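You operate a simulated robot arm through the tools that you are given. There is no shell and no other tool. Be economical: measure what you need, move in short steps, check, and stop when the job is done.

Carry out the task below with a simulated two-armed robot. There is one attempt and no reset: what you move stays moved.

## Task
Dip the probe in both melters, stand it back and shut both lids.
Fine: both selectors stay OFF. Set down upright: yellow dip probe.

It is judged by the outcome, as a careful person would: the job done as asked, and still so three seconds after it is handed in. It fails if anything else is knocked over, pushed out of place, dropped, spilled or broken. A push-on lid holds only when it is set on centred and level and pressed home; a screw cap is set on level and turned clockwise until tight.

## Robot
Two 7-joint arms with two-finger parallel grippers on one trunk, on a base that drives. Base frame: it is fixed to the floor where the robot stands at the start and does not move with it; the origin is under the middle of the robot, x ahead of it, y to its left, z up. Units: m, degrees, N and s.
The left shoulder is at the start at [0.07, 0.134, 1.351], the right one opposite. With the tool pointing down near the work surface each hand reaches from about 0.1 to 0.58 m from the robot's upright axis, wherever it stands, measured 20 degrees to its own side. Places, roughly: lid of melter five [0.5, 0.9, 1.2]; lid of melter two [0.2, -0.8, 1.2]; selector of melter five [0.2, 0.2, 0.6]; selector of melter two [0.2, 0, 0.6]. Payload 1.57 kg a hand.
The TCP of each hand is the grasp point between the finger pads, 0.03 m short of the fingertips. In the tool frame z runs along the fingers and y along their closing line. The gripper opens to 0.08 m. The fingers are 0.017 m wide and 0.012 m thick; the gripper's body (0.04 by 0.082 m) begins 0.08 m behind the TCP.
Orientation is that of the tool frame in the base frame, as a unit quaternion [x, y, z, w]. With the fingers straight down and closing along the base's y, the tool's x points along the base's -x, its y along +y and its z along -z.

## Interface
- The arms move only by the tool servo_tool. It takes "left_rows", "right_rows" or both (then of equal length, played together; a hand with none holds still); each is a list of rows, each a list of 7 numbers: the shift along the base's x, y, z in m, then the turn, a rotation vector about the base's x, y, z in degrees, then the gripper command, from -1 (shut) to 1 (fully open), values between in proportion. In form: [[x, y, z, ax, ay, az, fingers], ...]. A call has 1 to 10 rows; each row is the pose to reach, as a shift and turn from the pose commanded when the call began. Rows are played at 5 a second. More than 0.05 m and 8.6 degrees between two rows, or a gripper value outside its range, and nothing of the call is played. Where a pose cannot be reached the arm comes as near as it can. A force on the tool above 40 N (or 10 N above the force at the start of the call, whichever is more), or a blocked arm, ends the call early, and 0.2 s more pass. The fingers move at their own pace (about 0.153 m/s each) and stop on an object; they squeeze with about 32 N. The grip force told is the motor's: it shows also when the fingers shut on nothing. Time passes only in rows, and 0.2 s behind the last, so rows that repeat a pose let the fingers close. It gives the time, the measured TCP pose, the force on the tool (base axes), the opening and the grip force at its end, in the units of the frame above (readings bear some noise), with the torque about the TCP (base axes, N m) and any sound that the robot's microphone picked up.
- Cameras (640 x 400 px; columns grow to the right, rows downward): "scene" is now at [0.1417, 0.0048, 1.5882]; the picture's right is [0.06, -1.00, 0.00], its down [-0.50, -0.03, -0.87] and it looks along [0.86, 0.05, -0.50] (base axes); focal length 214 px, centre (320, 200). "left" rides on the left gripper at [0.072, 0.007, -0.122] in its tool frame; the picture's right is [-0.09, 1.00, 0.00], its down [-0.84, -0.08, -0.54] and it looks along [-0.54, -0.05, 0.84] (tool axes); focal length 238 px, centre (320, 200). "right" rides on the right gripper at [0.072, -0.007, -0.122] in its tool frame; the picture's right is [0.09, 1.00, 0.00], its down [-0.84, 0.08, -0.54] and it looks along [-0.54, 0.05, 0.84] (tool axes); focal length 238 px, centre (320, 200). There is no depth. A picture from a camera that has moved, and an enlarged one, comes with that camera's place and axes in the base frame and with its lens.
- camera(camera): a new picture of that camera. No time passes.
- move_column(by): slides the trunk up (or, below 0, down) by that many m; the arms and the scene camera ride with it, the base frame stays. It gives what a move gives, with no picture.
- base_move(legs): drives the robot by 1 to 6 legs, each [ahead, left, turn to the left] in m, m and degrees, along the robot's own axes; the way and the turn of a leg run together, so that a leg with both is an arc; at most 1.5 m and 180 degrees a leg. The arms and the cameras ride along, it lands a little off, and it stops where it bumps. It gives what a move gives.
- aim_head(pan, tilt): turns the head with the scene camera to pan (to the left, within 86 degrees either way) and tilt (down, from -29 to 69), counted from straight ahead of the robot. It gives what a move gives.
- inspect(camera, box): a new picture of the part [left, top, right, bottom] of that camera's present view, enlarged. No time passes.
- sign_off(): hands the job in; it is judged then, once.

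Work in short steps. Places have to be worked out from the pictures, the camera data and where the tool is seen: move nearer, look again, correct. Check each grasp and each placing, and mend what went wrong. You have 120 turns and 92 pictures in all, those below and enlarged ones among them. Open the grippers and draw the arms clear of the work before you hand the job in, unless the task says otherwise; then end with one line.

The tools are called after ">>>" as a command line: name --argument value ..., lists and objects as JSON in quotes. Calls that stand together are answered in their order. servo_tool: Moves the arms, as the interface text tells. Its arguments: {"type":"object","properties":{"left_rows":{"type":"array"},"right_rows":{"type":"array"}},"required":[]} The other tools are called the same way: move_column (by) slides the trunk up or down; base_move (legs) drives the base; aim_head (pan, tilt) turns the head that bears the scene camera; camera (camera) takes a picture; inspect (camera, box) takes an enlarged picture of a part of a camera's view; sign_off () hands the job in.

At the start:

```text
t: 0.0
left_tool_pos: [0.361, 0.1446, 1.4718]
left_ee_rot: [0.0, 1.0, -0.001, 0.0]
left_ft_force: [-0.7, -0.3, -0.2]
left_torque: [0.01, 0.01, -0.02]
left_gripper_width: 0.0798
left_finger_force: 0.1
right_tool_pos: [0.3527, -0.1639, 1.5028]
right_ee_rot: [0.001, 1.0, 0.0, -0.001]
right_ft_force: [-0.4, -0.6, 0.0]
right_torque: [-0.02, 0.03, 0.03]
right_gripper_width: 0.0802
right_finger_force: 0.0
trunk travel left (down, up): [-0.925, 0.015]
robot x, y, heading: [-0.0002, 0.001, 0.2]
head pan, tilt: [3.2, 30.0]
```

scene: 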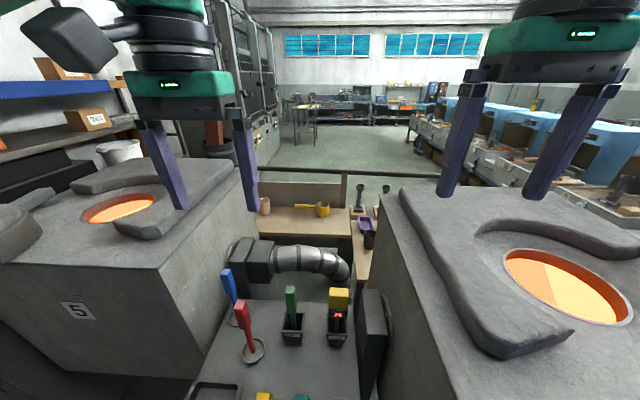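
right: 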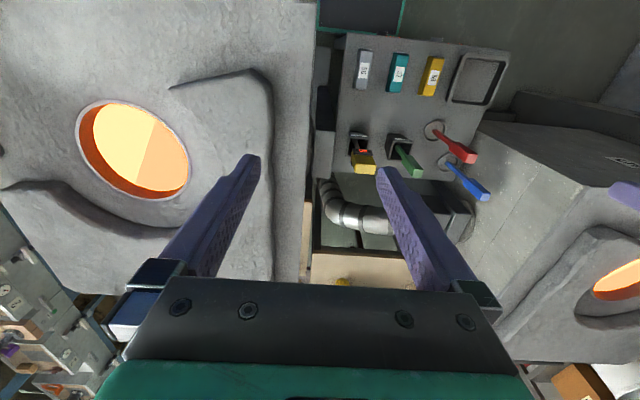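
left: 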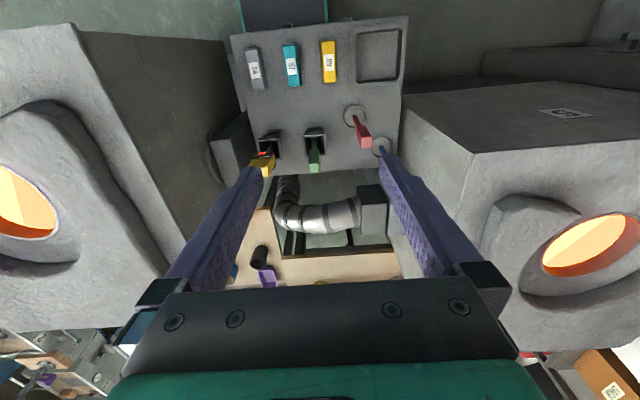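

The view shows melter 5 on the left, another melter on the right and a bench of controls between. I'll enlarge the control area to identify the probe and selectors.

>>> inspect --camera "scene" --box '[180, 220, 420, 400]'

>>> inspect --camera "left" --box '[220, 10, 420, 190]'

>>> aim_head --pan 3 --tilt 62

>>> camera --camera "scene"

```text
2.22 times, centred on (300, 310) of scene
camera zoom: at [0.1417, 0.0048, 1.5882], right [0.06, -1.0, 0.0], down [-0.5, -0.03, -0.87], along [0.86, 0.05, -0.5], focal length 477 px, centre (364, -44)
```

zoom: 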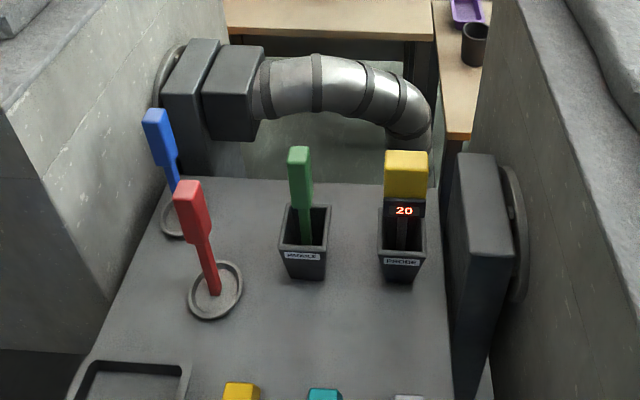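

```text
2.22 times, centred on (320, 100) of left
camera zoom: at [0.2893, 0.1525, 1.5939], right [0.09, 1.0, 0.0], down [0.84, -0.08, 0.54], along [0.54, -0.05, -0.84], focal length 530 px, centre (320, 422)
```

zoom: 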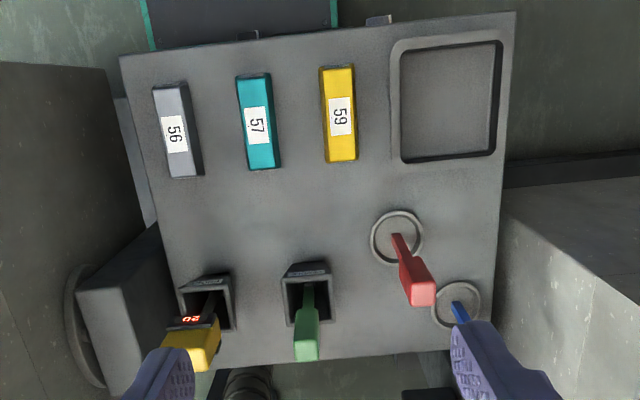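

```text
t: 1.0
left_tool_pos: [0.3617, 0.1447, 1.4716]
left_ee_rot: [0.0, 1.0, 0.0, 0.0]
left_ft_force: [0.3, 0.1, 1.1]
left_torque: [-0.02, -0.02, 0.0]
left_gripper_width: 0.0802
left_finger_force: 0.1
right_tool_pos: [0.354, -0.1646, 1.5025]
right_ee_rot: [0.001, 1.0, 0.0, 0.0]
right_ft_force: [0.0, -0.1, 0.4]
right_torque: [-0.01, 0.0, -0.01]
right_gripper_width: 0.0799
right_finger_force: 0.0
trunk travel left (down, up): [-0.925, 0.015]
robot x, y, heading: [-0.0041, -0.0005, -0.0]
head pan, tilt: [3.0, 62.0]
```

```text
86 pictures are left
camera scene: at [0.1157, 0.0032, 1.5439], right [0.05, -1.0, 0.0], down [-0.88, -0.05, -0.47], along [0.47, 0.02, -0.88], focal length 214 px, centre (320, 200)
```

scene: 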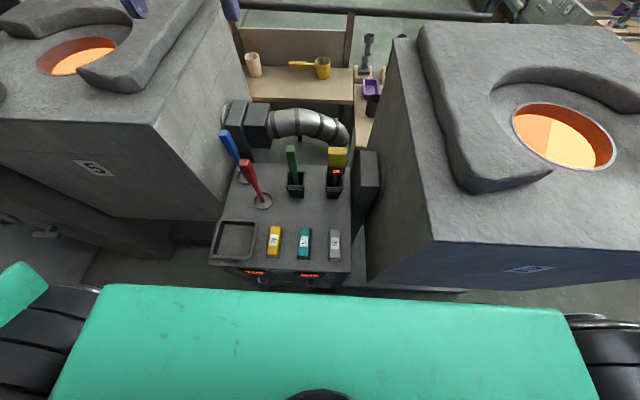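

The yellow probe has its own holder labelled PROBE. Next I'll look left and right for the lids.

>>> aim_head --pan 60 --tilt 35

>>> camera --camera "scene"

>>> aim_head --pan -65 --tilt 35

>>> camera --camera "scene"

```text
t: 2.2
left_tool_pos: [0.361, 0.1456, 1.4717]
left_ee_rot: [0.001, 1.0, -0.001, -0.001]
left_ft_force: [0.1, -0.8, -0.2]
left_torque: [-0.03, 0.03, 0.04]
left_gripper_width: 0.0801
left_finger_force: 0.0
right_tool_pos: [0.3537, -0.1639, 1.5026]
right_ee_rot: [0.001, 1.0, -0.001, 0.0]
right_ft_force: [-0.8, -0.9, -0.1]
right_torque: [-0.01, -0.01, 0.0]
right_gripper_width: 0.0801
right_finger_force: 0.0
trunk travel left (down, up): [-0.925, 0.015]
robot x, y, heading: [-0.0009, -0.0024, 0.1]
head pan, tilt: [60.0, 35.0]
```

```text
85 pictures are left
camera scene: at [0.0956, 0.076, 1.5804], right [0.87, -0.5, 0.0], down [-0.29, -0.5, -0.82], along [0.41, 0.71, -0.57], focal length 214 px, centre (320, 200)
```

scene: 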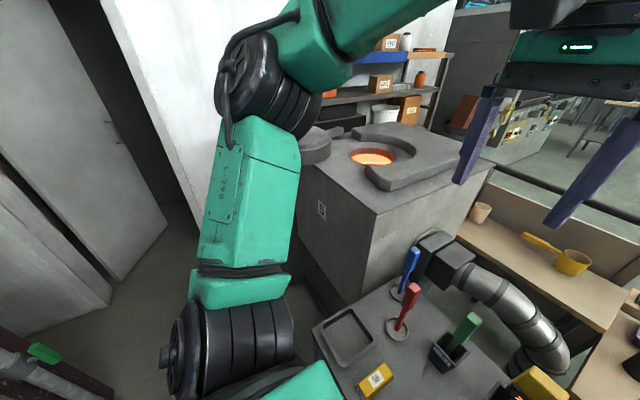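

```text
t: 4.3
left_tool_pos: [0.3618, 0.1452, 1.4725]
left_ee_rot: [-0.001, 1.0, 0.0, 0.0]
left_ft_force: [-0.1, 0.8, -0.2]
left_torque: [-0.01, 0.01, 0.0]
left_gripper_width: 0.0799
left_finger_force: 0.0
right_tool_pos: [0.3525, -0.1634, 1.5024]
right_ee_rot: [-0.001, 1.0, 0.0, 0.0]
right_ft_force: [0.4, 0.1, 0.6]
right_torque: [0.03, -0.01, 0.02]
right_gripper_width: 0.0799
right_finger_force: 0.1
trunk travel left (down, up): [-0.925, 0.015]
robot x, y, heading: [0.001, -0.0009, 0.0]
head pan, tilt: [-65.0, 35.0]
```

```text
84 pictures are left
camera scene: at [0.0888, -0.08, 1.5804], right [-0.91, -0.42, 0.0], down [-0.24, 0.52, -0.82], along [0.35, -0.74, -0.57], focal length 214 px, centre (320, 200)
```

scene: 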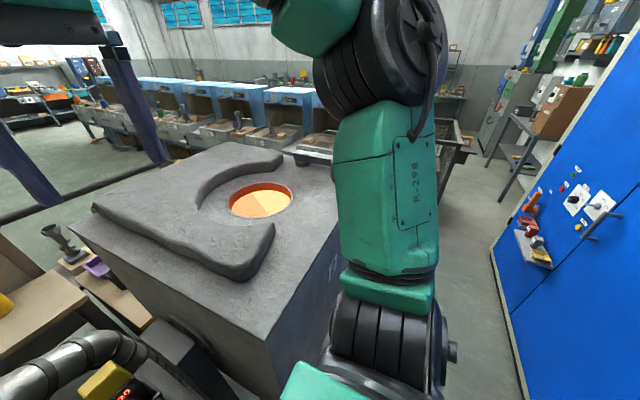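

Rough triangulation puts crucible 2 at about [0.42, -0.43, 1.26] and crucible 5 at about [0.63, 0.62, 1.26]. The arms hide both lids, so I'll back off a little, slide right and look at melter two.

>>> base_move --legs '[[-0.3, 0, 0], [0, -0.45, 0]]'

>>> aim_head --pan -20 --tilt 35

>>> camera --camera "scene"

>>> camera --camera "right"

```text
t: 8.7
left_tool_pos: [0.0594, -0.3043, 1.4722]
left_ee_rot: [0.002, 1.0, -0.001, 0.001]
left_ft_force: [-0.2, 0.3, 0.5]
left_torque: [-0.02, 0.02, 0.01]
left_gripper_width: 0.0798
left_finger_force: 0.0
right_tool_pos: [0.0503, -0.6136, 1.5029]
right_ee_rot: [0.002, 1.0, -0.001, 0.001]
right_ft_force: [0.2, 0.2, 0.2]
right_torque: [-0.03, 0.02, 0.02]
right_gripper_width: 0.0801
right_finger_force: 0.1
trunk travel left (down, up): [-0.925, 0.015]
robot x, y, heading: [-0.3062, -0.4527, -0.3]
head pan, tilt: [-65.0, 35.0]
```

```text
t: 9.8
left_tool_pos: [0.0604, -0.3081, 1.4714]
left_ee_rot: [0.003, 1.0, 0.0, 0.001]
left_ft_force: [0.2, -0.5, 0.8]
left_torque: [-0.02, 0.01, 0.04]
left_gripper_width: 0.0802
left_finger_force: 0.1
right_tool_pos: [0.0499, -0.6173, 1.5023]
right_ee_rot: [0.002, 1.0, -0.001, 0.0]
right_ft_force: [-0.2, 0.4, 0.2]
right_torque: [0.05, -0.03, 0.0]
right_gripper_width: 0.0798
right_finger_force: 0.0
trunk travel left (down, up): [-0.925, 0.015]
robot x, y, heading: [-0.3013, -0.4488, -0.4]
head pan, tilt: [-20.0, 35.0]
```

```text
83 pictures are left
camera scene: at [-0.1688, -0.4828, 1.5804], right [-0.35, -0.94, 0.0], down [-0.54, 0.2, -0.82], along [0.77, -0.28, -0.57], focal length 214 px, centre (320, 200)
```

scene: 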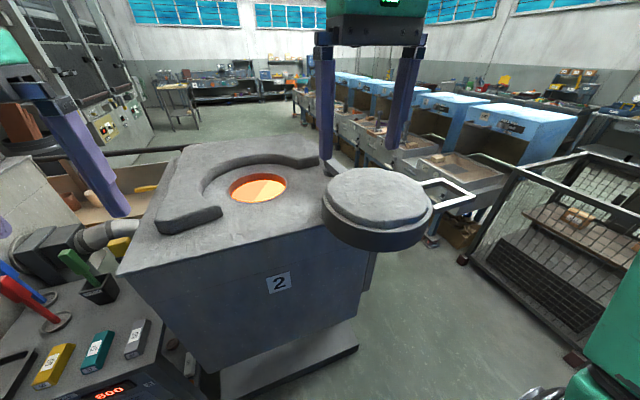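

```text
82 pictures are left
camera right: at [-0.022, -0.6222, 1.6257], right [-0.09, 1.0, 0.0], down [0.84, 0.07, 0.54], along [0.54, 0.05, -0.84], focal length 238 px, centre (320, 200)
```

right: 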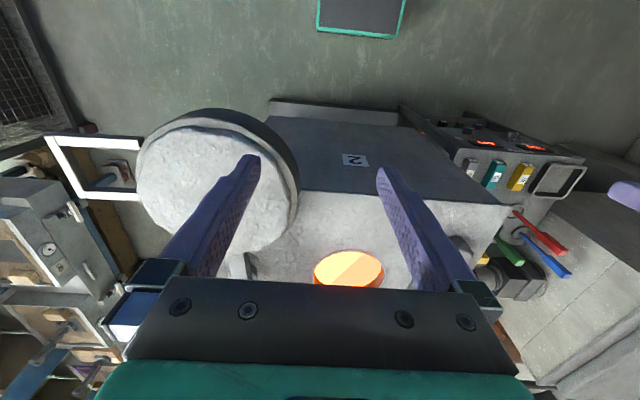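

The lid of melter two is a disc beside the pot with a pale loop handle on its outer side; it looks like it swings about a pivot. I'll enlarge it.

>>> inspect --camera "scene" --box '[220, 130, 480, 290]'

>>> inspect --camera "right" --box '[30, 90, 400, 310]'

>>> inspect --camera "scene" --box '[0, 240, 240, 400]'

```text
2.46 times, centred on (350, 210) of scene
camera zoom: at [-0.1688, -0.4828, 1.5804], right [-0.35, -0.94, 0.0], down [-0.54, 0.2, -0.82], along [0.77, -0.28, -0.57], focal length 528 px, centre (246, 175)
```

zoom: 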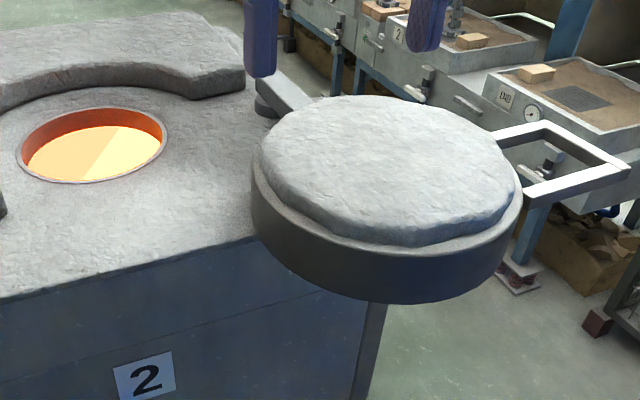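

```text
1.73 times, centred on (215, 200) of right
camera zoom: at [-0.022, -0.6222, 1.6257], right [-0.09, 1.0, 0.0], down [0.84, 0.07, 0.54], along [0.54, 0.05, -0.84], focal length 412 px, centre (502, 200)
```

zoom: 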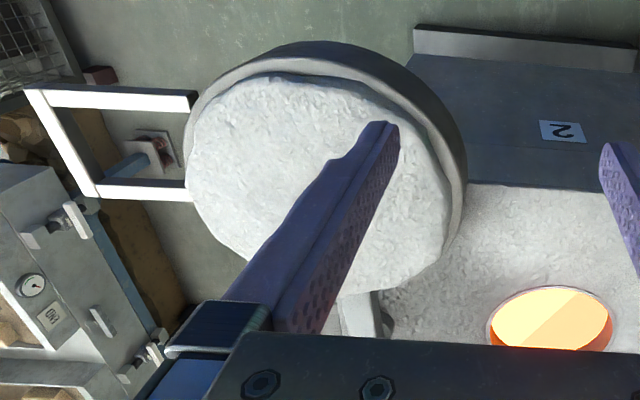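

```text
2.50 times, centred on (120, 320) of scene
camera zoom: at [-0.1688, -0.4828, 1.5804], right [-0.35, -0.94, 0.0], down [-0.54, 0.2, -0.82], along [0.77, -0.28, -0.57], focal length 536 px, centre (820, -100)
```

zoom: 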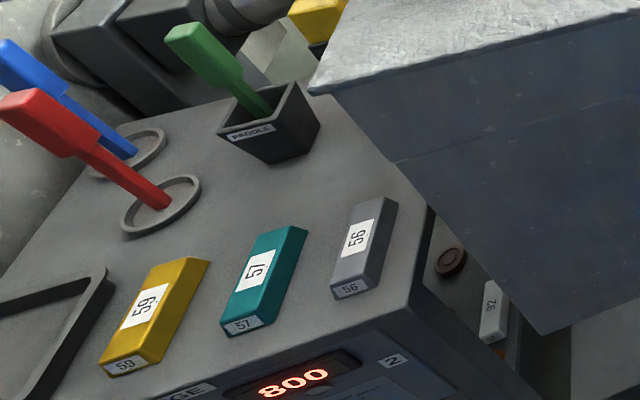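

The lid swings about a post behind it (near [0.47, -0.75]), and its loop handle lies on the outer side. Closing it means swinging it clockwise (from above) over the pot. Now I'll look at melter five the same way.

>>> base_move --legs '[[0, 1.15, 0]]'

>>> aim_head --pan 15 --tilt 30

>>> camera --camera "scene"

>>> camera --camera "left"

```text
t: 15.6
left_tool_pos: [0.0828, 0.8289, 1.4715]
left_ee_rot: [0.016, 1.0, 0.0, 0.0]
left_ft_force: [-0.1, -0.6, 0.1]
left_torque: [0.02, 0.01, -0.01]
left_gripper_width: 0.08
left_finger_force: 0.1
right_tool_pos: [0.0652, 0.5204, 1.5024]
right_ee_rot: [0.015, 1.0, 0.0, 0.0]
right_ft_force: [-0.1, 0.1, -0.2]
right_torque: [0.03, 0.01, -0.02]
right_gripper_width: 0.0799
right_finger_force: 0.0
trunk travel left (down, up): [-0.925, 0.015]
robot x, y, heading: [-0.283, 0.6946, -1.9]
head pan, tilt: [-20.0, 35.0]
```

```text
t: 16.6
left_tool_pos: [0.0835, 0.8303, 1.4713]
left_ee_rot: [0.018, 1.0, 0.0, 0.0]
left_ft_force: [-0.5, -0.1, -0.4]
left_torque: [0.0, -0.03, 0.0]
left_gripper_width: 0.08
left_finger_force: 0.1
right_tool_pos: [0.0659, 0.5211, 1.5025]
right_ee_rot: [0.016, 1.0, 0.0, 0.0]
right_ft_force: [0.2, -0.8, 0.0]
right_torque: [0.0, -0.01, -0.02]
right_gripper_width: 0.0801
right_finger_force: 0.1
trunk travel left (down, up): [-0.925, 0.015]
robot x, y, heading: [-0.2835, 0.6945, -1.8]
head pan, tilt: [15.0, 30.0]
```

```text
78 pictures are left
camera scene: at [-0.1423, 0.7161, 1.5882], right [0.23, -0.97, 0.0], down [-0.49, -0.11, -0.87], along [0.84, 0.2, -0.5], focal length 214 px, centre (320, 200)
```

scene: 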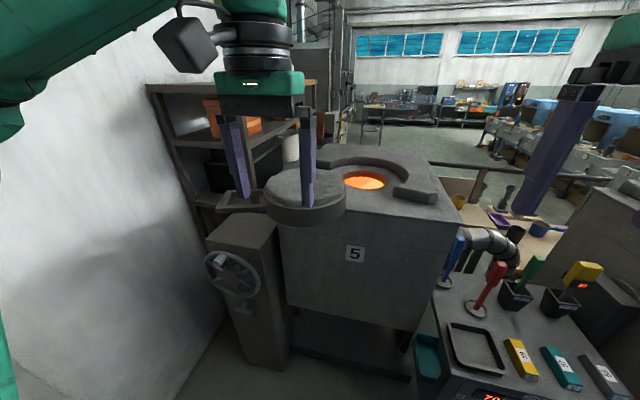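

```text
77 pictures are left
camera left: at [0.0124, 0.8406, 1.5939], right [0.12, 0.99, 0.0], down [0.83, -0.1, 0.54], along [0.54, -0.07, -0.84], focal length 238 px, centre (320, 200)
```

left: 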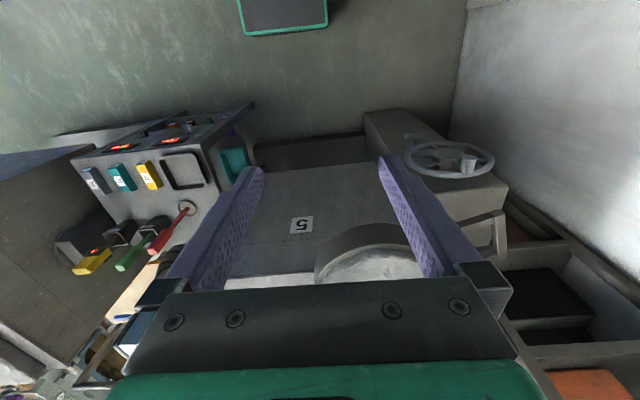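

Melter five has the same kind of lid, with a handwheel box in front of it on the left. I'll enlarge that area and the probe.

>>> inspect --camera "scene" --box '[190, 130, 430, 310]'

>>> inspect --camera "scene" --box '[420, 200, 640, 400]'

>>> inspect --camera "left" --box '[300, 100, 600, 300]'

```text
2.22 times, centred on (310, 220) of scene
camera zoom: at [-0.1423, 0.7161, 1.5882], right [0.23, -0.97, 0.0], down [-0.49, -0.11, -0.87], along [0.84, 0.2, -0.5], focal length 477 px, centre (342, 156)
```

zoom: 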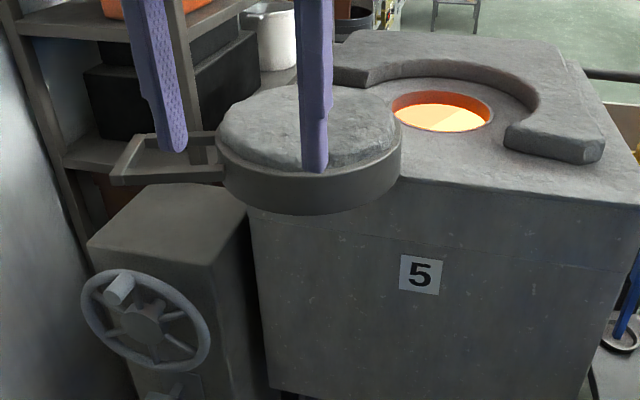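

```text
2.00 times, centred on (530, 300) of scene
camera zoom: at [-0.1423, 0.7161, 1.5882], right [0.23, -0.97, 0.0], down [-0.49, -0.11, -0.87], along [0.84, 0.2, -0.5], focal length 429 px, centre (-100, 0)
```

zoom: 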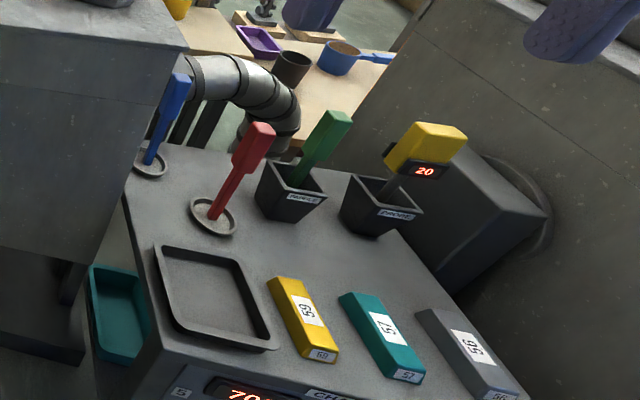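

```text
2.00 times, centred on (450, 200) of left
camera zoom: at [0.0124, 0.8406, 1.5939], right [0.12, 0.99, 0.0], down [0.83, -0.1, 0.54], along [0.54, -0.07, -0.84], focal length 477 px, centre (60, 200)
```

zoom: 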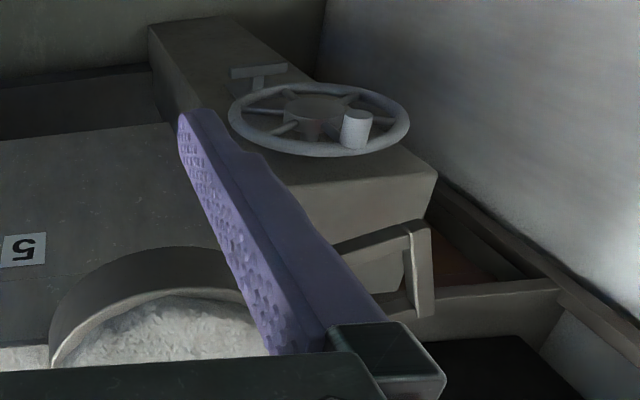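

Combining the views, the furnace tops are at z≈1.2. That gives crucible 2 ≈ [0.485, -0.50], crucible 5 ≈ [0.69, 0.72], and the probe head ≈ [0.56, -0.04, 1.0]. I'll drive back in front of the desk to view the probe with the right hand.

>>> base_move --legs '[[0, -0.59, 1.9], [0.29, 0, 0]]'

>>> aim_head --pan -10 --tilt 50

>>> camera --camera "scene"

```text
t: 21.6
left_tool_pos: [0.3563, 0.2498, 1.4729]
left_ee_rot: [-0.006, 1.0, 0.0, 0.002]
left_ft_force: [-1.0, 0.3, -0.1]
left_torque: [0.01, -0.04, -0.02]
left_gripper_width: 0.0798
left_finger_force: 0.1
right_tool_pos: [0.3507, -0.0592, 1.5046]
right_ee_rot: [-0.006, 1.0, 0.0, 0.002]
right_ft_force: [-0.6, 0.0, 0.2]
right_torque: [0.0, -0.02, 0.02]
right_gripper_width: 0.0797
right_finger_force: 0.1
trunk travel left (down, up): [-0.925, 0.015]
robot x, y, heading: [0.0007, 0.1025, 0.9]
head pan, tilt: [15.0, 30.0]
```

```text
t: 22.5
left_tool_pos: [0.3604, 0.2501, 1.4719]
left_ee_rot: [-0.007, 1.0, 0.0, 0.001]
left_ft_force: [0.2, 0.3, 0.8]
left_torque: [-0.02, -0.02, -0.02]
left_gripper_width: 0.0801
left_finger_force: 0.0
right_tool_pos: [0.3568, -0.0584, 1.5028]
right_ee_rot: [-0.006, 1.0, -0.001, -0.001]
right_ft_force: [-0.3, -0.4, 0.8]
right_torque: [-0.06, 0.02, 0.02]
right_gripper_width: 0.08
right_finger_force: 0.0
trunk travel left (down, up): [-0.925, 0.015]
robot x, y, heading: [-0.0014, 0.0987, 0.7]
head pan, tilt: [-10.0, 50.0]
```

```text
73 pictures are left
camera scene: at [0.1281, 0.0881, 1.5586], right [-0.16, -0.99, 0.0], down [-0.76, 0.12, -0.64], along [0.63, -0.1, -0.77], focal length 214 px, centre (320, 200)
```

scene: 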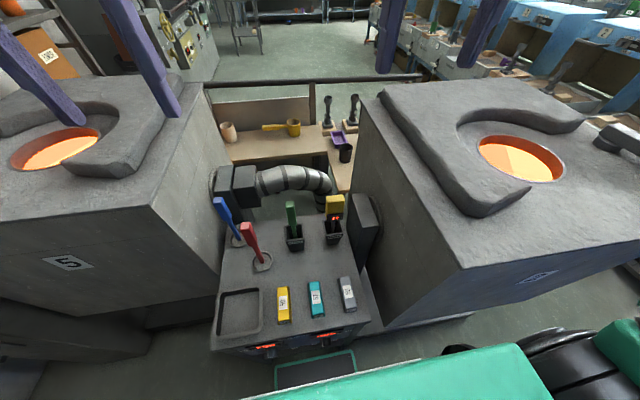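

I'll move the right hand forward and down over the probe to look with its wrist camera.

>>> servo_tool --right_rows '[[0.025, 0.005, -0.04, 0, 0, 0, 1], [0.05, 0.01, -0.08, 0, 0, 0, 1], [0.075, 0.015, -0.12, 0, 0, 0, 1], [0.1, 0.02, -0.16, 0, 0, 0, 1], [0.115, 0.02, -0.19, 0, 0, 0, 1]]'

>>> camera --camera "right"

>>> camera --camera "scene"

```text
t: 23.7
left_tool_pos: [0.3627, 0.2479, 1.4715]
left_ee_rot: [-0.006, 1.0, 0.0, 0.0]
left_ft_force: [-1.0, -1.5, 0.5]
left_torque: [0.01, 0.03, 0.0]
left_gripper_width: 0.0801
left_finger_force: 0.1
right_tool_pos: [0.4725, -0.0426, 1.3127]
right_ee_rot: [-0.006, 1.0, 0.001, -0.001]
right_ft_force: [-0.8, -0.5, 0.5]
right_torque: [0.04, 0.02, 0.02]
right_gripper_width: 0.0803
right_finger_force: 0.1
trunk travel left (down, up): [-0.925, 0.015]
robot x, y, heading: [0.002, 0.0994, 0.9]
head pan, tilt: [-10.0, 50.0]
```

```text
72 pictures are left
camera right: at [0.4004, -0.0482, 1.4347], right [-0.1, 0.99, 0.0], down [0.84, 0.09, 0.54], along [0.54, 0.06, -0.84], focal length 238 px, centre (320, 200)
```

right: 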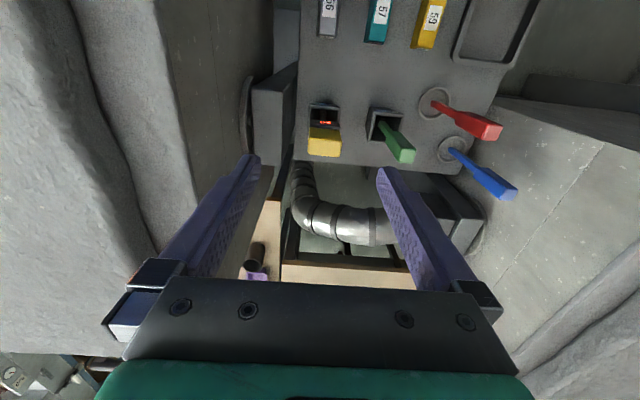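

```text
71 pictures are left
camera scene: at [0.1294, 0.0874, 1.5585], right [-0.16, -0.99, 0.0], down [-0.76, 0.12, -0.64], along [0.63, -0.1, -0.77], focal length 214 px, centre (320, 200)
```

scene: 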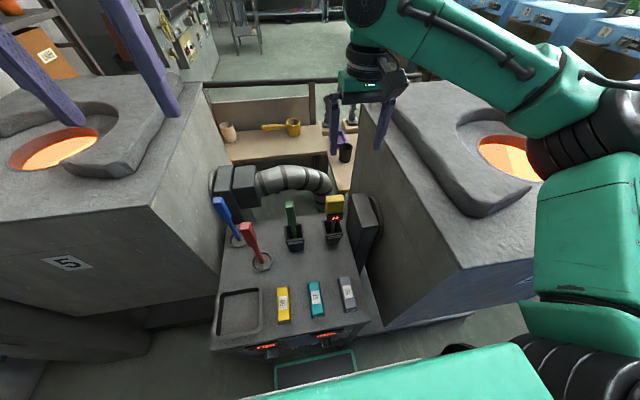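

The right elbow sits over melter 2, so lowering there could hit it; the left arm has free space above the desk. I'll retract the right hand and shift the base right so the left hand takes the probe.

>>> servo_tool --right_rows '[[-0.015, 0, 0.03, 0, 0, 0, 1], [-0.04, -0.005, 0.07, 0, 0, 0, 1], [-0.065, -0.01, 0.11, 0, 0, 0, 1], [-0.09, -0.02, 0.15, 0, 0, 0, 1], [-0.115, -0.02, 0.19, 0, 0, 0, 1]]'

>>> base_move --legs '[[0, -0.26, -0.8]]'

>>> servo_tool --left_rows '[[0.025, 0, -0.04, 0, 0, 0, 1], [0.05, 0, -0.08, 0, 0, 0, 1], [0.075, -0.0, -0.12, 0, 0, 0, 1], [0.1, -0.0, -0.16, 0, 0, 0, 1], [0.115, -0.0, -0.19, 0, 0, 0, 1]]'

>>> camera --camera "left"

>>> camera --camera "scene"

```text
t: 24.9
left_tool_pos: [0.3561, 0.2521, 1.4727]
left_ee_rot: [-0.006, 1.0, 0.0, 0.001]
left_ft_force: [0.6, -0.8, 1.2]
left_torque: [-0.01, -0.04, 0.03]
left_gripper_width: 0.0799
left_finger_force: 0.1
right_tool_pos: [0.3525, -0.0556, 1.5018]
right_ee_rot: [-0.006, 1.0, 0.0, 0.001]
right_ft_force: [0.3, -1.0, -0.1]
right_torque: [0.01, -0.05, 0.0]
right_gripper_width: 0.0799
right_finger_force: 0.0
trunk travel left (down, up): [-0.925, 0.015]
robot x, y, heading: [0.0003, 0.1017, 0.9]
head pan, tilt: [-10.0, 50.0]
```

```text
t: 26.7
left_tool_pos: [0.3633, 0.0028, 1.4713]
left_ee_rot: [-0.004, 1.0, -0.002, 0.0]
left_ft_force: [-0.1, 0.6, -0.4]
left_torque: [-0.03, 0.01, -0.01]
left_gripper_width: 0.08
left_finger_force: 0.1
right_tool_pos: [0.358, -0.3044, 1.5022]
right_ee_rot: [-0.004, 1.0, -0.002, 0.0]
right_ft_force: [-1.1, -0.1, -0.1]
right_torque: [-0.04, 0.03, -0.03]
right_gripper_width: 0.0801
right_finger_force: 0.1
trunk travel left (down, up): [-0.925, 0.015]
robot x, y, heading: [0.003, -0.1497, 0.4]
head pan, tilt: [-10.0, 50.0]
```

```text
t: 27.9
left_tool_pos: [0.4773, -0.0002, 1.2814]
left_ee_rot: [-0.004, 1.0, -0.001, -0.001]
left_ft_force: [-1.0, -0.2, -0.2]
left_torque: [0.01, 0.02, 0.01]
left_gripper_width: 0.0799
left_finger_force: 0.0
right_tool_pos: [0.3602, -0.309, 1.5017]
right_ee_rot: [-0.004, 1.0, 0.0, -0.001]
right_ft_force: [-0.2, -0.5, -0.2]
right_torque: [-0.01, 0.0, -0.02]
right_gripper_width: 0.0798
right_finger_force: 0.1
trunk travel left (down, up): [-0.925, 0.015]
robot x, y, heading: [0.0018, -0.1495, 0.3]
head pan, tilt: [-10.0, 50.0]
```

```text
70 pictures are left
camera left: at [0.4065, 0.0069, 1.4035], right [0.08, 1.0, 0.0], down [0.84, -0.07, 0.54], along [0.54, -0.05, -0.84], focal length 238 px, centre (320, 200)
```

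left: 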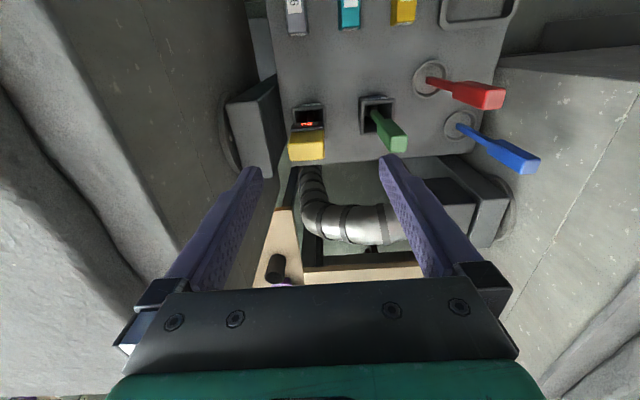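

```text
69 pictures are left
camera scene: at [0.1319, -0.162, 1.5585], right [-0.17, -0.99, 0.0], down [-0.76, 0.13, -0.64], along [0.63, -0.11, -0.77], focal length 214 px, centre (320, 200)
```

scene: 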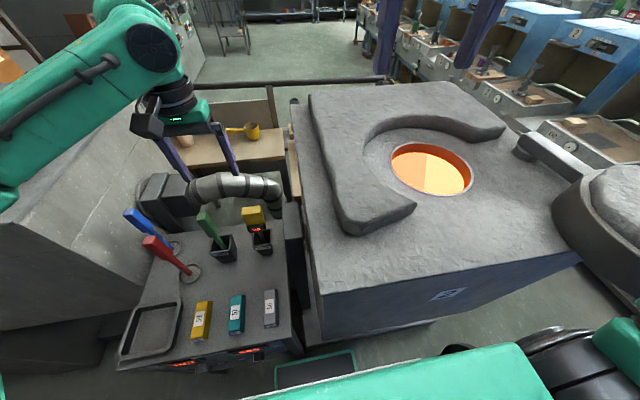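

I'll enlarge the probe in the left wrist view to judge its head shape.

>>> inspect --camera "left" --box '[260, 80, 420, 180]'

>>> inspect --camera "scene" --box '[180, 180, 320, 280]'

```text
4.00 times, centred on (340, 130) of left
camera zoom: at [0.4065, 0.0069, 1.4035], right [0.08, 1.0, 0.0], down [0.84, -0.07, 0.54], along [0.54, -0.05, -0.84], focal length 953 px, centre (240, 480)
```

zoom: 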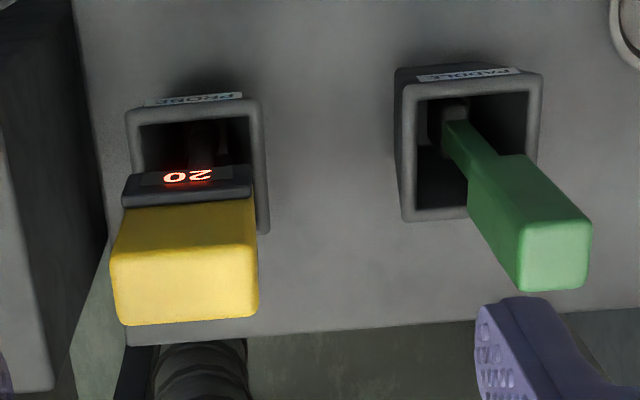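

```text
4.00 times, centred on (250, 230) of scene
camera zoom: at [0.1319, -0.162, 1.5585], right [-0.17, -0.99, 0.0], down [-0.76, 0.13, -0.64], along [0.63, -0.11, -0.77], focal length 858 px, centre (600, 80)
```

zoom: 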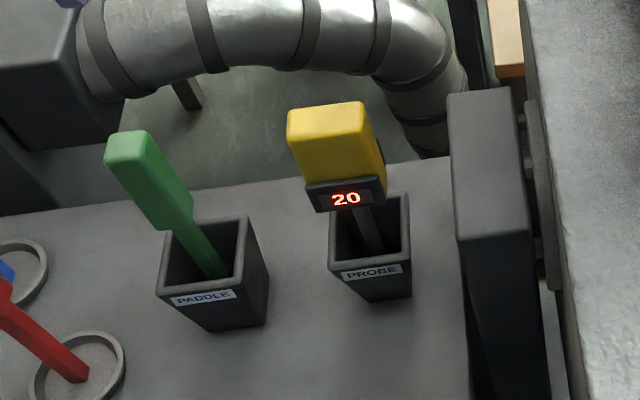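

The head is about 6 cm wide in y and 3.5 cm in x, with its top at about [0.546, -0.029, 1.04]. I'll centre the open fingers over it at z≈1.12 and look again.

>>> servo_tool --left_rows '[[0.03, -0.015, -0.03, 0, 0, 0, 1], [0.069, -0.029, -0.06, 0, 0, 0, 1], [0.069, -0.029, -0.1, 0, 0, 0, 1], [0.069, -0.029, -0.14, 0, 0, 0, 1], [0.069, -0.029, -0.155, 0, 0, 0, 1]]'

>>> camera --camera "left"

>>> inspect --camera "scene" --box '[120, 100, 340, 260]'

```text
refused: row 2 steps farther than a row can; nothing moved
```

```text
66 pictures are left
camera left: at [0.4065, 0.0069, 1.4035], right [0.08, 1.0, 0.0], down [0.84, -0.07, 0.54], along [0.54, -0.05, -0.84], focal length 238 px, centre (320, 200)
```

left: 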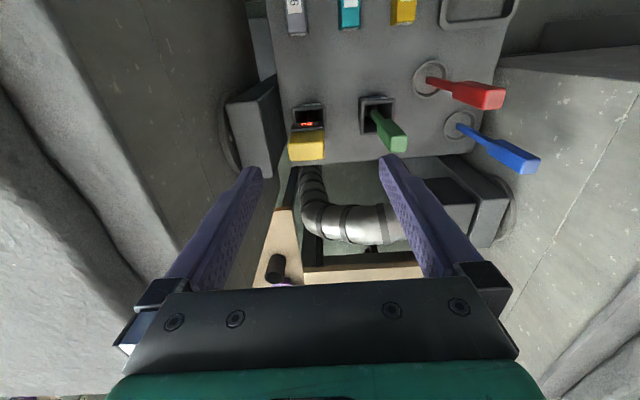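

```text
2.50 times, centred on (230, 180) of scene
camera zoom: at [0.1319, -0.162, 1.5585], right [-0.17, -0.99, 0.0], down [-0.76, 0.13, -0.64], along [0.63, -0.11, -0.77], focal length 536 px, centre (545, 250)
```

zoom: 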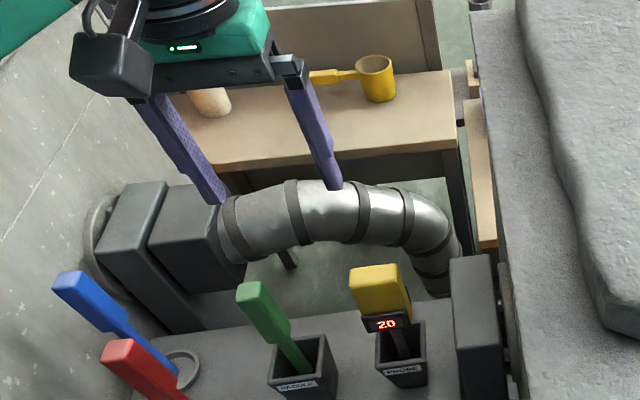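

The second step was too long, so nothing moved; I'll repeat it with shorter steps.

>>> servo_tool --left_rows '[[0.025, -0.01, -0.03, 0, 0, 0, 1], [0.048, -0.02, -0.06, 0, 0, 0, 1], [0.069, -0.029, -0.09, 0, 0, 0, 1], [0.069, -0.029, -0.125, 0, 0, 0, 1], [0.069, -0.029, -0.155, 0, 0, 0, 1]]'

>>> camera --camera "left"

>>> inspect --camera "scene" --box '[120, 100, 340, 260]'

```text
t: 29.1
left_tool_pos: [0.5476, -0.0309, 1.1265]
left_ee_rot: [-0.003, 1.0, 0.0, 0.0]
left_ft_force: [0.8, -0.1, -1.5]
left_torque: [-0.01, -0.06, 0.01]
left_gripper_width: 0.0801
left_finger_force: 0.0
right_tool_pos: [0.3581, -0.3084, 1.5009]
right_ee_rot: [-0.003, 1.0, 0.0, 0.0]
right_ft_force: [-1.1, -1.0, 0.4]
right_torque: [0.04, 0.0, 0.0]
right_gripper_width: 0.0801
right_finger_force: 0.1
trunk travel left (down, up): [-0.925, 0.015]
robot x, y, heading: [0.0014, -0.1507, 0.5]
head pan, tilt: [-10.0, 50.0]
```

```text
64 pictures are left
camera left: at [0.475, -0.0242, 1.2491], right [0.09, 1.0, 0.0], down [0.84, -0.07, 0.54], along [0.54, -0.05, -0.84], focal length 238 px, centre (320, 200)
```

left: 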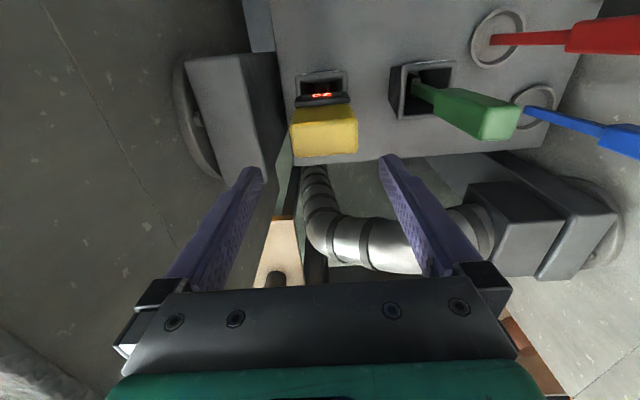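

```text
2.50 times, centred on (230, 180) of scene
camera zoom: at [0.1302, -0.1622, 1.5586], right [-0.17, -0.99, 0.0], down [-0.76, 0.13, -0.64], along [0.63, -0.11, -0.77], focal length 536 px, centre (545, 250)
```

zoom: 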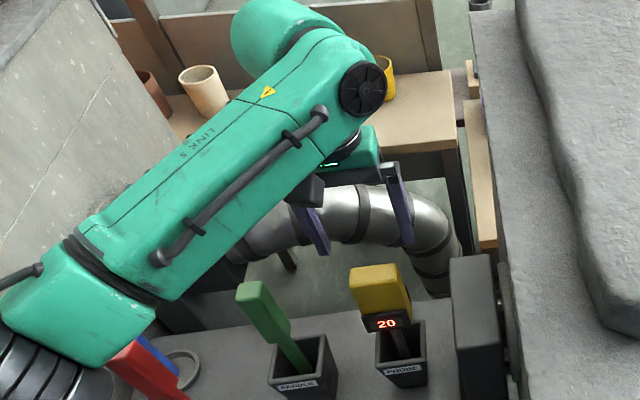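

The head's top is centred near [0.548, -0.026], so I'll shift 5 mm in y and lower partway, watching the forearm near the red and blue handles.

>>> servo_tool --left_rows '[[0, 0.005, -0.02, 0, 0, 0, 1], [0, 0.005, -0.04, 0, 0, 0, 1], [0, 0.005, -0.06, 0, 0, 0, 1]]'

>>> camera --camera "left"

>>> camera --camera "scene"

```text
t: 29.9
left_tool_pos: [0.547, -0.0266, 1.0663]
left_ee_rot: [-0.002, 1.0, 0.0, 0.0]
left_ft_force: [-0.7, 0.7, -0.5]
left_torque: [-0.02, 0.0, -0.01]
left_gripper_width: 0.0802
left_finger_force: 0.0
right_tool_pos: [0.3586, -0.3099, 1.5015]
right_ee_rot: [-0.004, 1.0, 0.0, 0.0]
right_ft_force: [-0.2, -0.3, 0.4]
right_torque: [-0.01, 0.02, 0.01]
right_gripper_width: 0.0799
right_finger_force: 0.1
trunk travel left (down, up): [-0.925, 0.015]
robot x, y, heading: [0.0031, -0.1522, 0.4]
head pan, tilt: [-10.0, 50.0]
```

```text
62 pictures are left
camera left: at [0.4737, -0.0203, 1.1876], right [0.09, 1.0, 0.0], down [0.84, -0.07, 0.54], along [0.54, -0.05, -0.84], focal length 238 px, centre (320, 200)
```

left: 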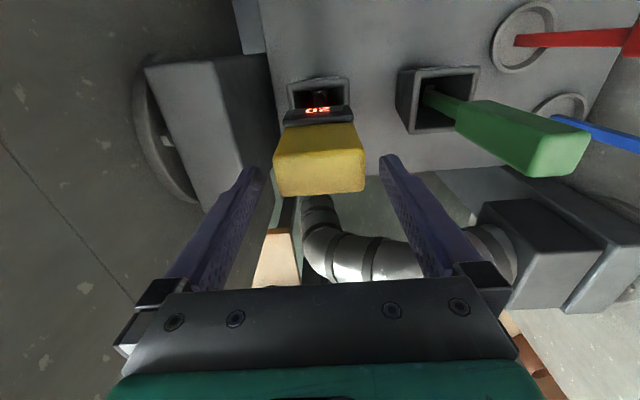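

```text
61 pictures are left
camera scene: at [0.1301, -0.1631, 1.5586], right [-0.17, -0.99, 0.0], down [-0.76, 0.13, -0.64], along [0.63, -0.11, -0.77], focal length 214 px, centre (320, 200)
```

scene: 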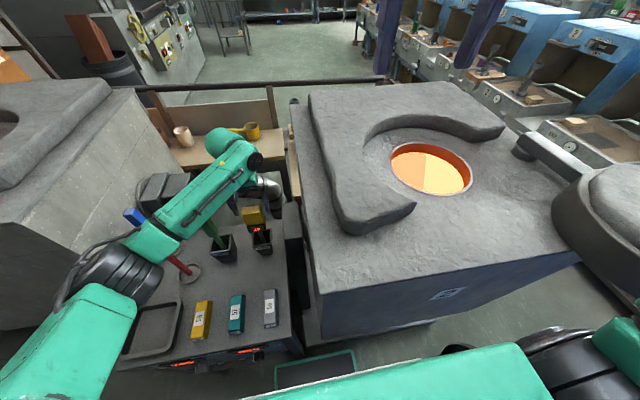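

The head lies centred between the fingers, with its top near z 1.035. I'll lower 4.5 cm and close.

>>> servo_tool --left_rows '[[0.001, 0, -0.015, 0, 0, 0, 1], [0.001, 0, -0.03, 0, 0, 0, 1], [0.001, 0, -0.047, 0, 0, 0, 1], [0.001, 0, -0.047, 0, 0, 0, 0.3], [0.001, 0, -0.047, 0, 0, 0, -1], [0.001, 0, -0.047, 0, 0, 0, -1]]'

>>> camera --camera "left"

```text
t: 31.3
left_tool_pos: [0.5472, -0.026, 1.0192]
left_ee_rot: [-0.004, 1.0, 0.0, 0.0]
left_ft_force: [-0.1, 0.1, 0.0]
left_torque: [0.04, -0.02, 0.03]
left_gripper_width: 0.0555
left_finger_force: 32.1
right_tool_pos: [0.3576, -0.3096, 1.5011]
right_ee_rot: [-0.004, 1.0, 0.0, 0.0]
right_ft_force: [0.3, 0.6, -0.6]
right_torque: [0.01, 0.01, 0.02]
right_gripper_width: 0.0798
right_finger_force: 0.0
trunk travel left (down, up): [-0.925, 0.015]
robot x, y, heading: [0.0053, -0.1474, 0.4]
head pan, tilt: [-10.0, 50.0]
```

```text
60 pictures are left
camera left: at [0.475, -0.0199, 1.1411], right [0.09, 1.0, 0.0], down [0.84, -0.07, 0.54], along [0.54, -0.05, -0.84], focal length 238 px, centre (320, 200)
```

left: 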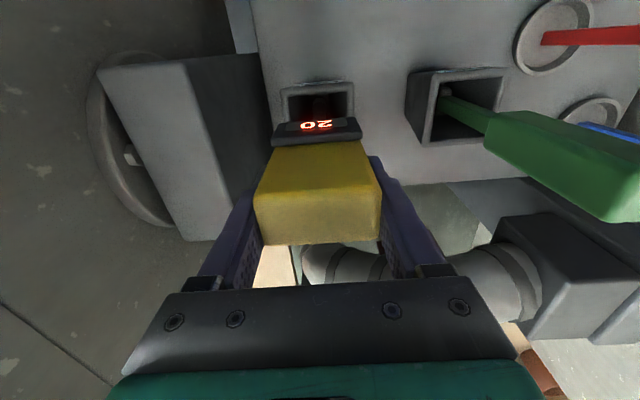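

The grasp is firm at 55 mm, at pose [0.547, -0.026, 1.019], which I'll reuse to stand it back. Now I'll lift straight up.

>>> servo_tool --left_rows '[[0, 0, 0.02, 0, 0, 0, -1], [0, 0, 0.06, 0, 0, 0, -1], [0, 0, 0.1, 0, 0, 0, -1], [0, 0, 0.14, 0, 0, 0, -1], [0, 0, 0.18, 0, 0, 0, -1], [0, 0, 0.22, 0, 0, 0, -1], [0, 0, 0.26, 0, 0, 0, -1]]'

>>> camera --camera "scene"

```text
t: 32.9
left_tool_pos: [0.5503, -0.0246, 1.2783]
left_ee_rot: [-0.003, 1.0, 0.001, 0.0]
left_ft_force: [0.3, -0.7, -2.3]
left_torque: [0.05, -0.02, -0.01]
left_gripper_width: 0.0559
left_finger_force: 31.4
right_tool_pos: [0.3582, -0.3107, 1.5019]
right_ee_rot: [-0.004, 1.0, 0.0, 0.0]
right_ft_force: [0.3, -0.2, 0.6]
right_torque: [0.04, -0.01, -0.01]
right_gripper_width: 0.0799
right_finger_force: 0.0
trunk travel left (down, up): [-0.925, 0.015]
robot x, y, heading: [0.0032, -0.1515, 0.4]
head pan, tilt: [-10.0, 50.0]
```

```text
59 pictures are left
camera scene: at [0.1294, -0.1638, 1.5586], right [-0.17, -0.99, 0.0], down [-0.76, 0.13, -0.64], along [0.63, -0.11, -0.77], focal length 214 px, centre (320, 200)
```

scene: 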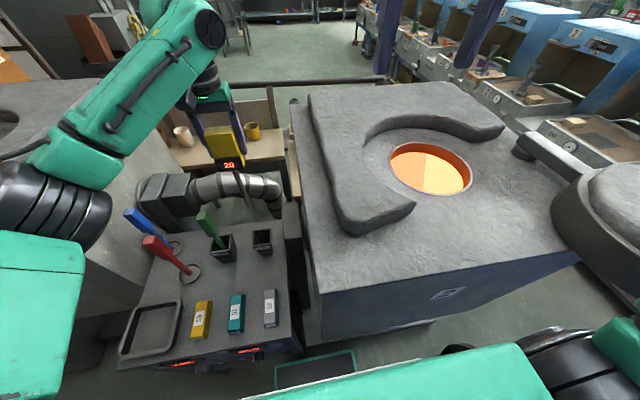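

It lifted out of its holder. I'll check the rod's length.

>>> inspect --camera "scene" --box '[180, 90, 320, 190]'

>>> camera --camera "right"

```text
4.00 times, centred on (250, 140) of scene
camera zoom: at [0.1294, -0.1638, 1.5586], right [-0.17, -0.99, 0.0], down [-0.76, 0.13, -0.64], along [0.63, -0.11, -0.77], focal length 858 px, centre (600, 440)
```

zoom: 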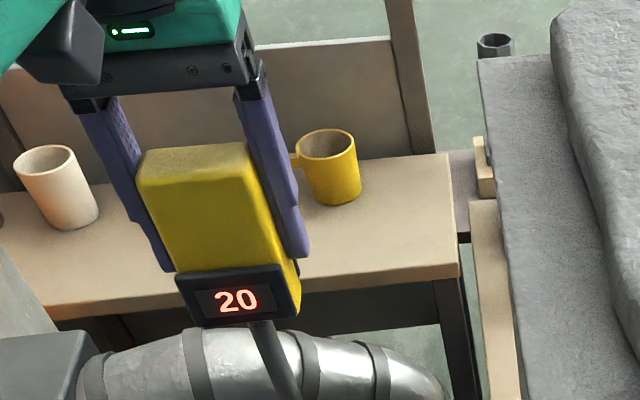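

```text
57 pictures are left
camera right: at [0.2857, -0.3167, 1.6242], right [-0.1, 0.99, 0.0], down [0.84, 0.08, 0.54], along [0.54, 0.05, -0.84], focal length 238 px, centre (320, 200)
```

right: 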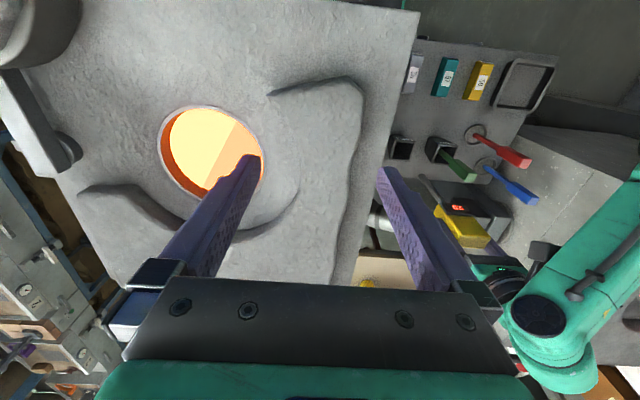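

The rod tip is about 0.213 m below the TCP. I'll raise and draw in the probe so the tip clears the furnace tops during driving.

>>> servo_tool --left_rows '[[-0.01, 0, 0.045, 0, 0, 0, -1], [-0.025, 0, 0.09, 0, 0, 0, -1], [-0.04, 0, 0.13, 0, 0, 0, -1], [-0.055, 0, 0.17, 0, 0, 0, -1], [-0.07, 0, 0.21, 0, 0, 0, -1], [-0.085, 0, 0.24, 0, 0, 0, -1], [-0.1, 0, 0.265, 0, 0, 0, -1]]'

>>> camera --camera "scene"

```text
t: 34.5
left_tool_pos: [0.4626, -0.0144, 1.4963]
left_ee_rot: [-0.003, 1.0, 0.0, 0.003]
left_ft_force: [0.1, 0.3, -3.0]
left_torque: [0.01, -0.05, 0.03]
left_gripper_width: 0.0556
left_finger_force: 32.0
left hand out of reach, approached as far as the arm can: row 5, 6, 7
right_tool_pos: [0.3566, -0.3075, 1.5024]
right_ee_rot: [-0.003, 1.0, -0.001, 0.0]
right_ft_force: [0.3, -1.0, 0.4]
right_torque: [0.01, 0.0, 0.0]
right_gripper_width: 0.0798
right_finger_force: 0.0
trunk travel left (down, up): [-0.925, 0.015]
robot x, y, heading: [0.0016, -0.1517, 0.4]
head pan, tilt: [-10.0, 50.0]
```

```text
56 pictures are left
camera scene: at [0.1292, -0.1611, 1.5587], right [-0.17, -0.99, 0.0], down [-0.76, 0.13, -0.64], along [0.63, -0.11, -0.77], focal length 214 px, centre (320, 200)
```

scene: 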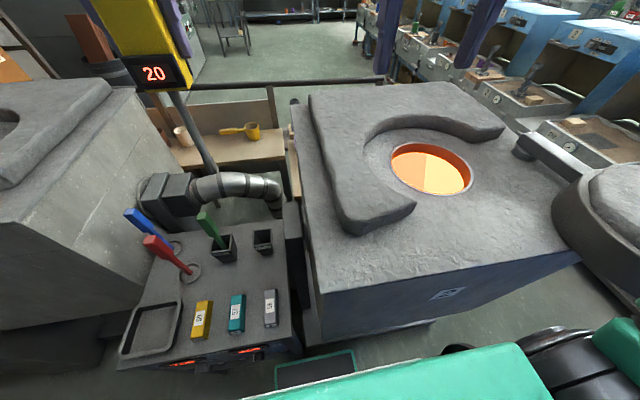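

The tip is at z≈1.285 with the slab around 1.24. I'll raise the column 1.5 cm, then back off, turn 40° right and come up to melter two, so the right elbow stays clear of the open lid.

>>> move_column --by 0.015

>>> base_move --legs '[[-0.12, 0, 0], [0, 0, -40.4]]'

>>> camera --camera "scene"

```text
t: 35.2
left_tool_pos: [0.4632, -0.0155, 1.5101]
left_ee_rot: [-0.004, 1.0, -0.001, 0.002]
left_ft_force: [-0.8, -0.3, -2.4]
left_torque: [0.0, 0.0, -0.03]
left_gripper_width: 0.0557
left_finger_force: 31.8
right_tool_pos: [0.3573, -0.3095, 1.5174]
right_ee_rot: [-0.003, 1.0, 0.0, 0.0]
right_ft_force: [-0.8, -0.3, 0.6]
right_torque: [0.02, 0.01, -0.02]
right_gripper_width: 0.0798
right_finger_force: 0.0
trunk travel left (down, up): [-0.94, 0.0]
robot x, y, heading: [0.001, -0.1511, 0.3]
head pan, tilt: [-10.0, 50.0]
```

```text
t: 38.3
left_tool_pos: [0.3226, -0.3461, 1.5102]
left_ee_rot: [0.341, 0.94, -0.001, 0.001]
left_ft_force: [-0.1, -0.3, -2.9]
left_torque: [-0.01, -0.01, 0.01]
left_gripper_width: 0.0558
left_finger_force: 31.6
right_tool_pos: [0.0533, -0.5013, 1.517]
right_ee_rot: [0.341, 0.94, 0.0, 0.001]
right_ft_force: [1.1, 0.1, -0.1]
right_torque: [0.03, 0.02, 0.01]
right_gripper_width: 0.0801
right_finger_force: 0.0
trunk travel left (down, up): [-0.94, 0.0]
robot x, y, heading: [-0.1176, -0.145, -40.1]
head pan, tilt: [-10.0, 50.0]
```

```text
55 pictures are left
camera scene: at [-0.0258, -0.2412, 1.5736], right [-0.76, -0.64, 0.0], down [-0.49, 0.59, -0.64], along [0.41, -0.49, -0.77], focal length 214 px, centre (320, 200)
```

scene: 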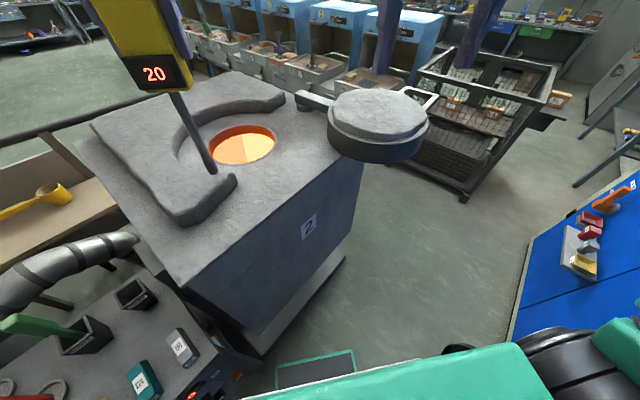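

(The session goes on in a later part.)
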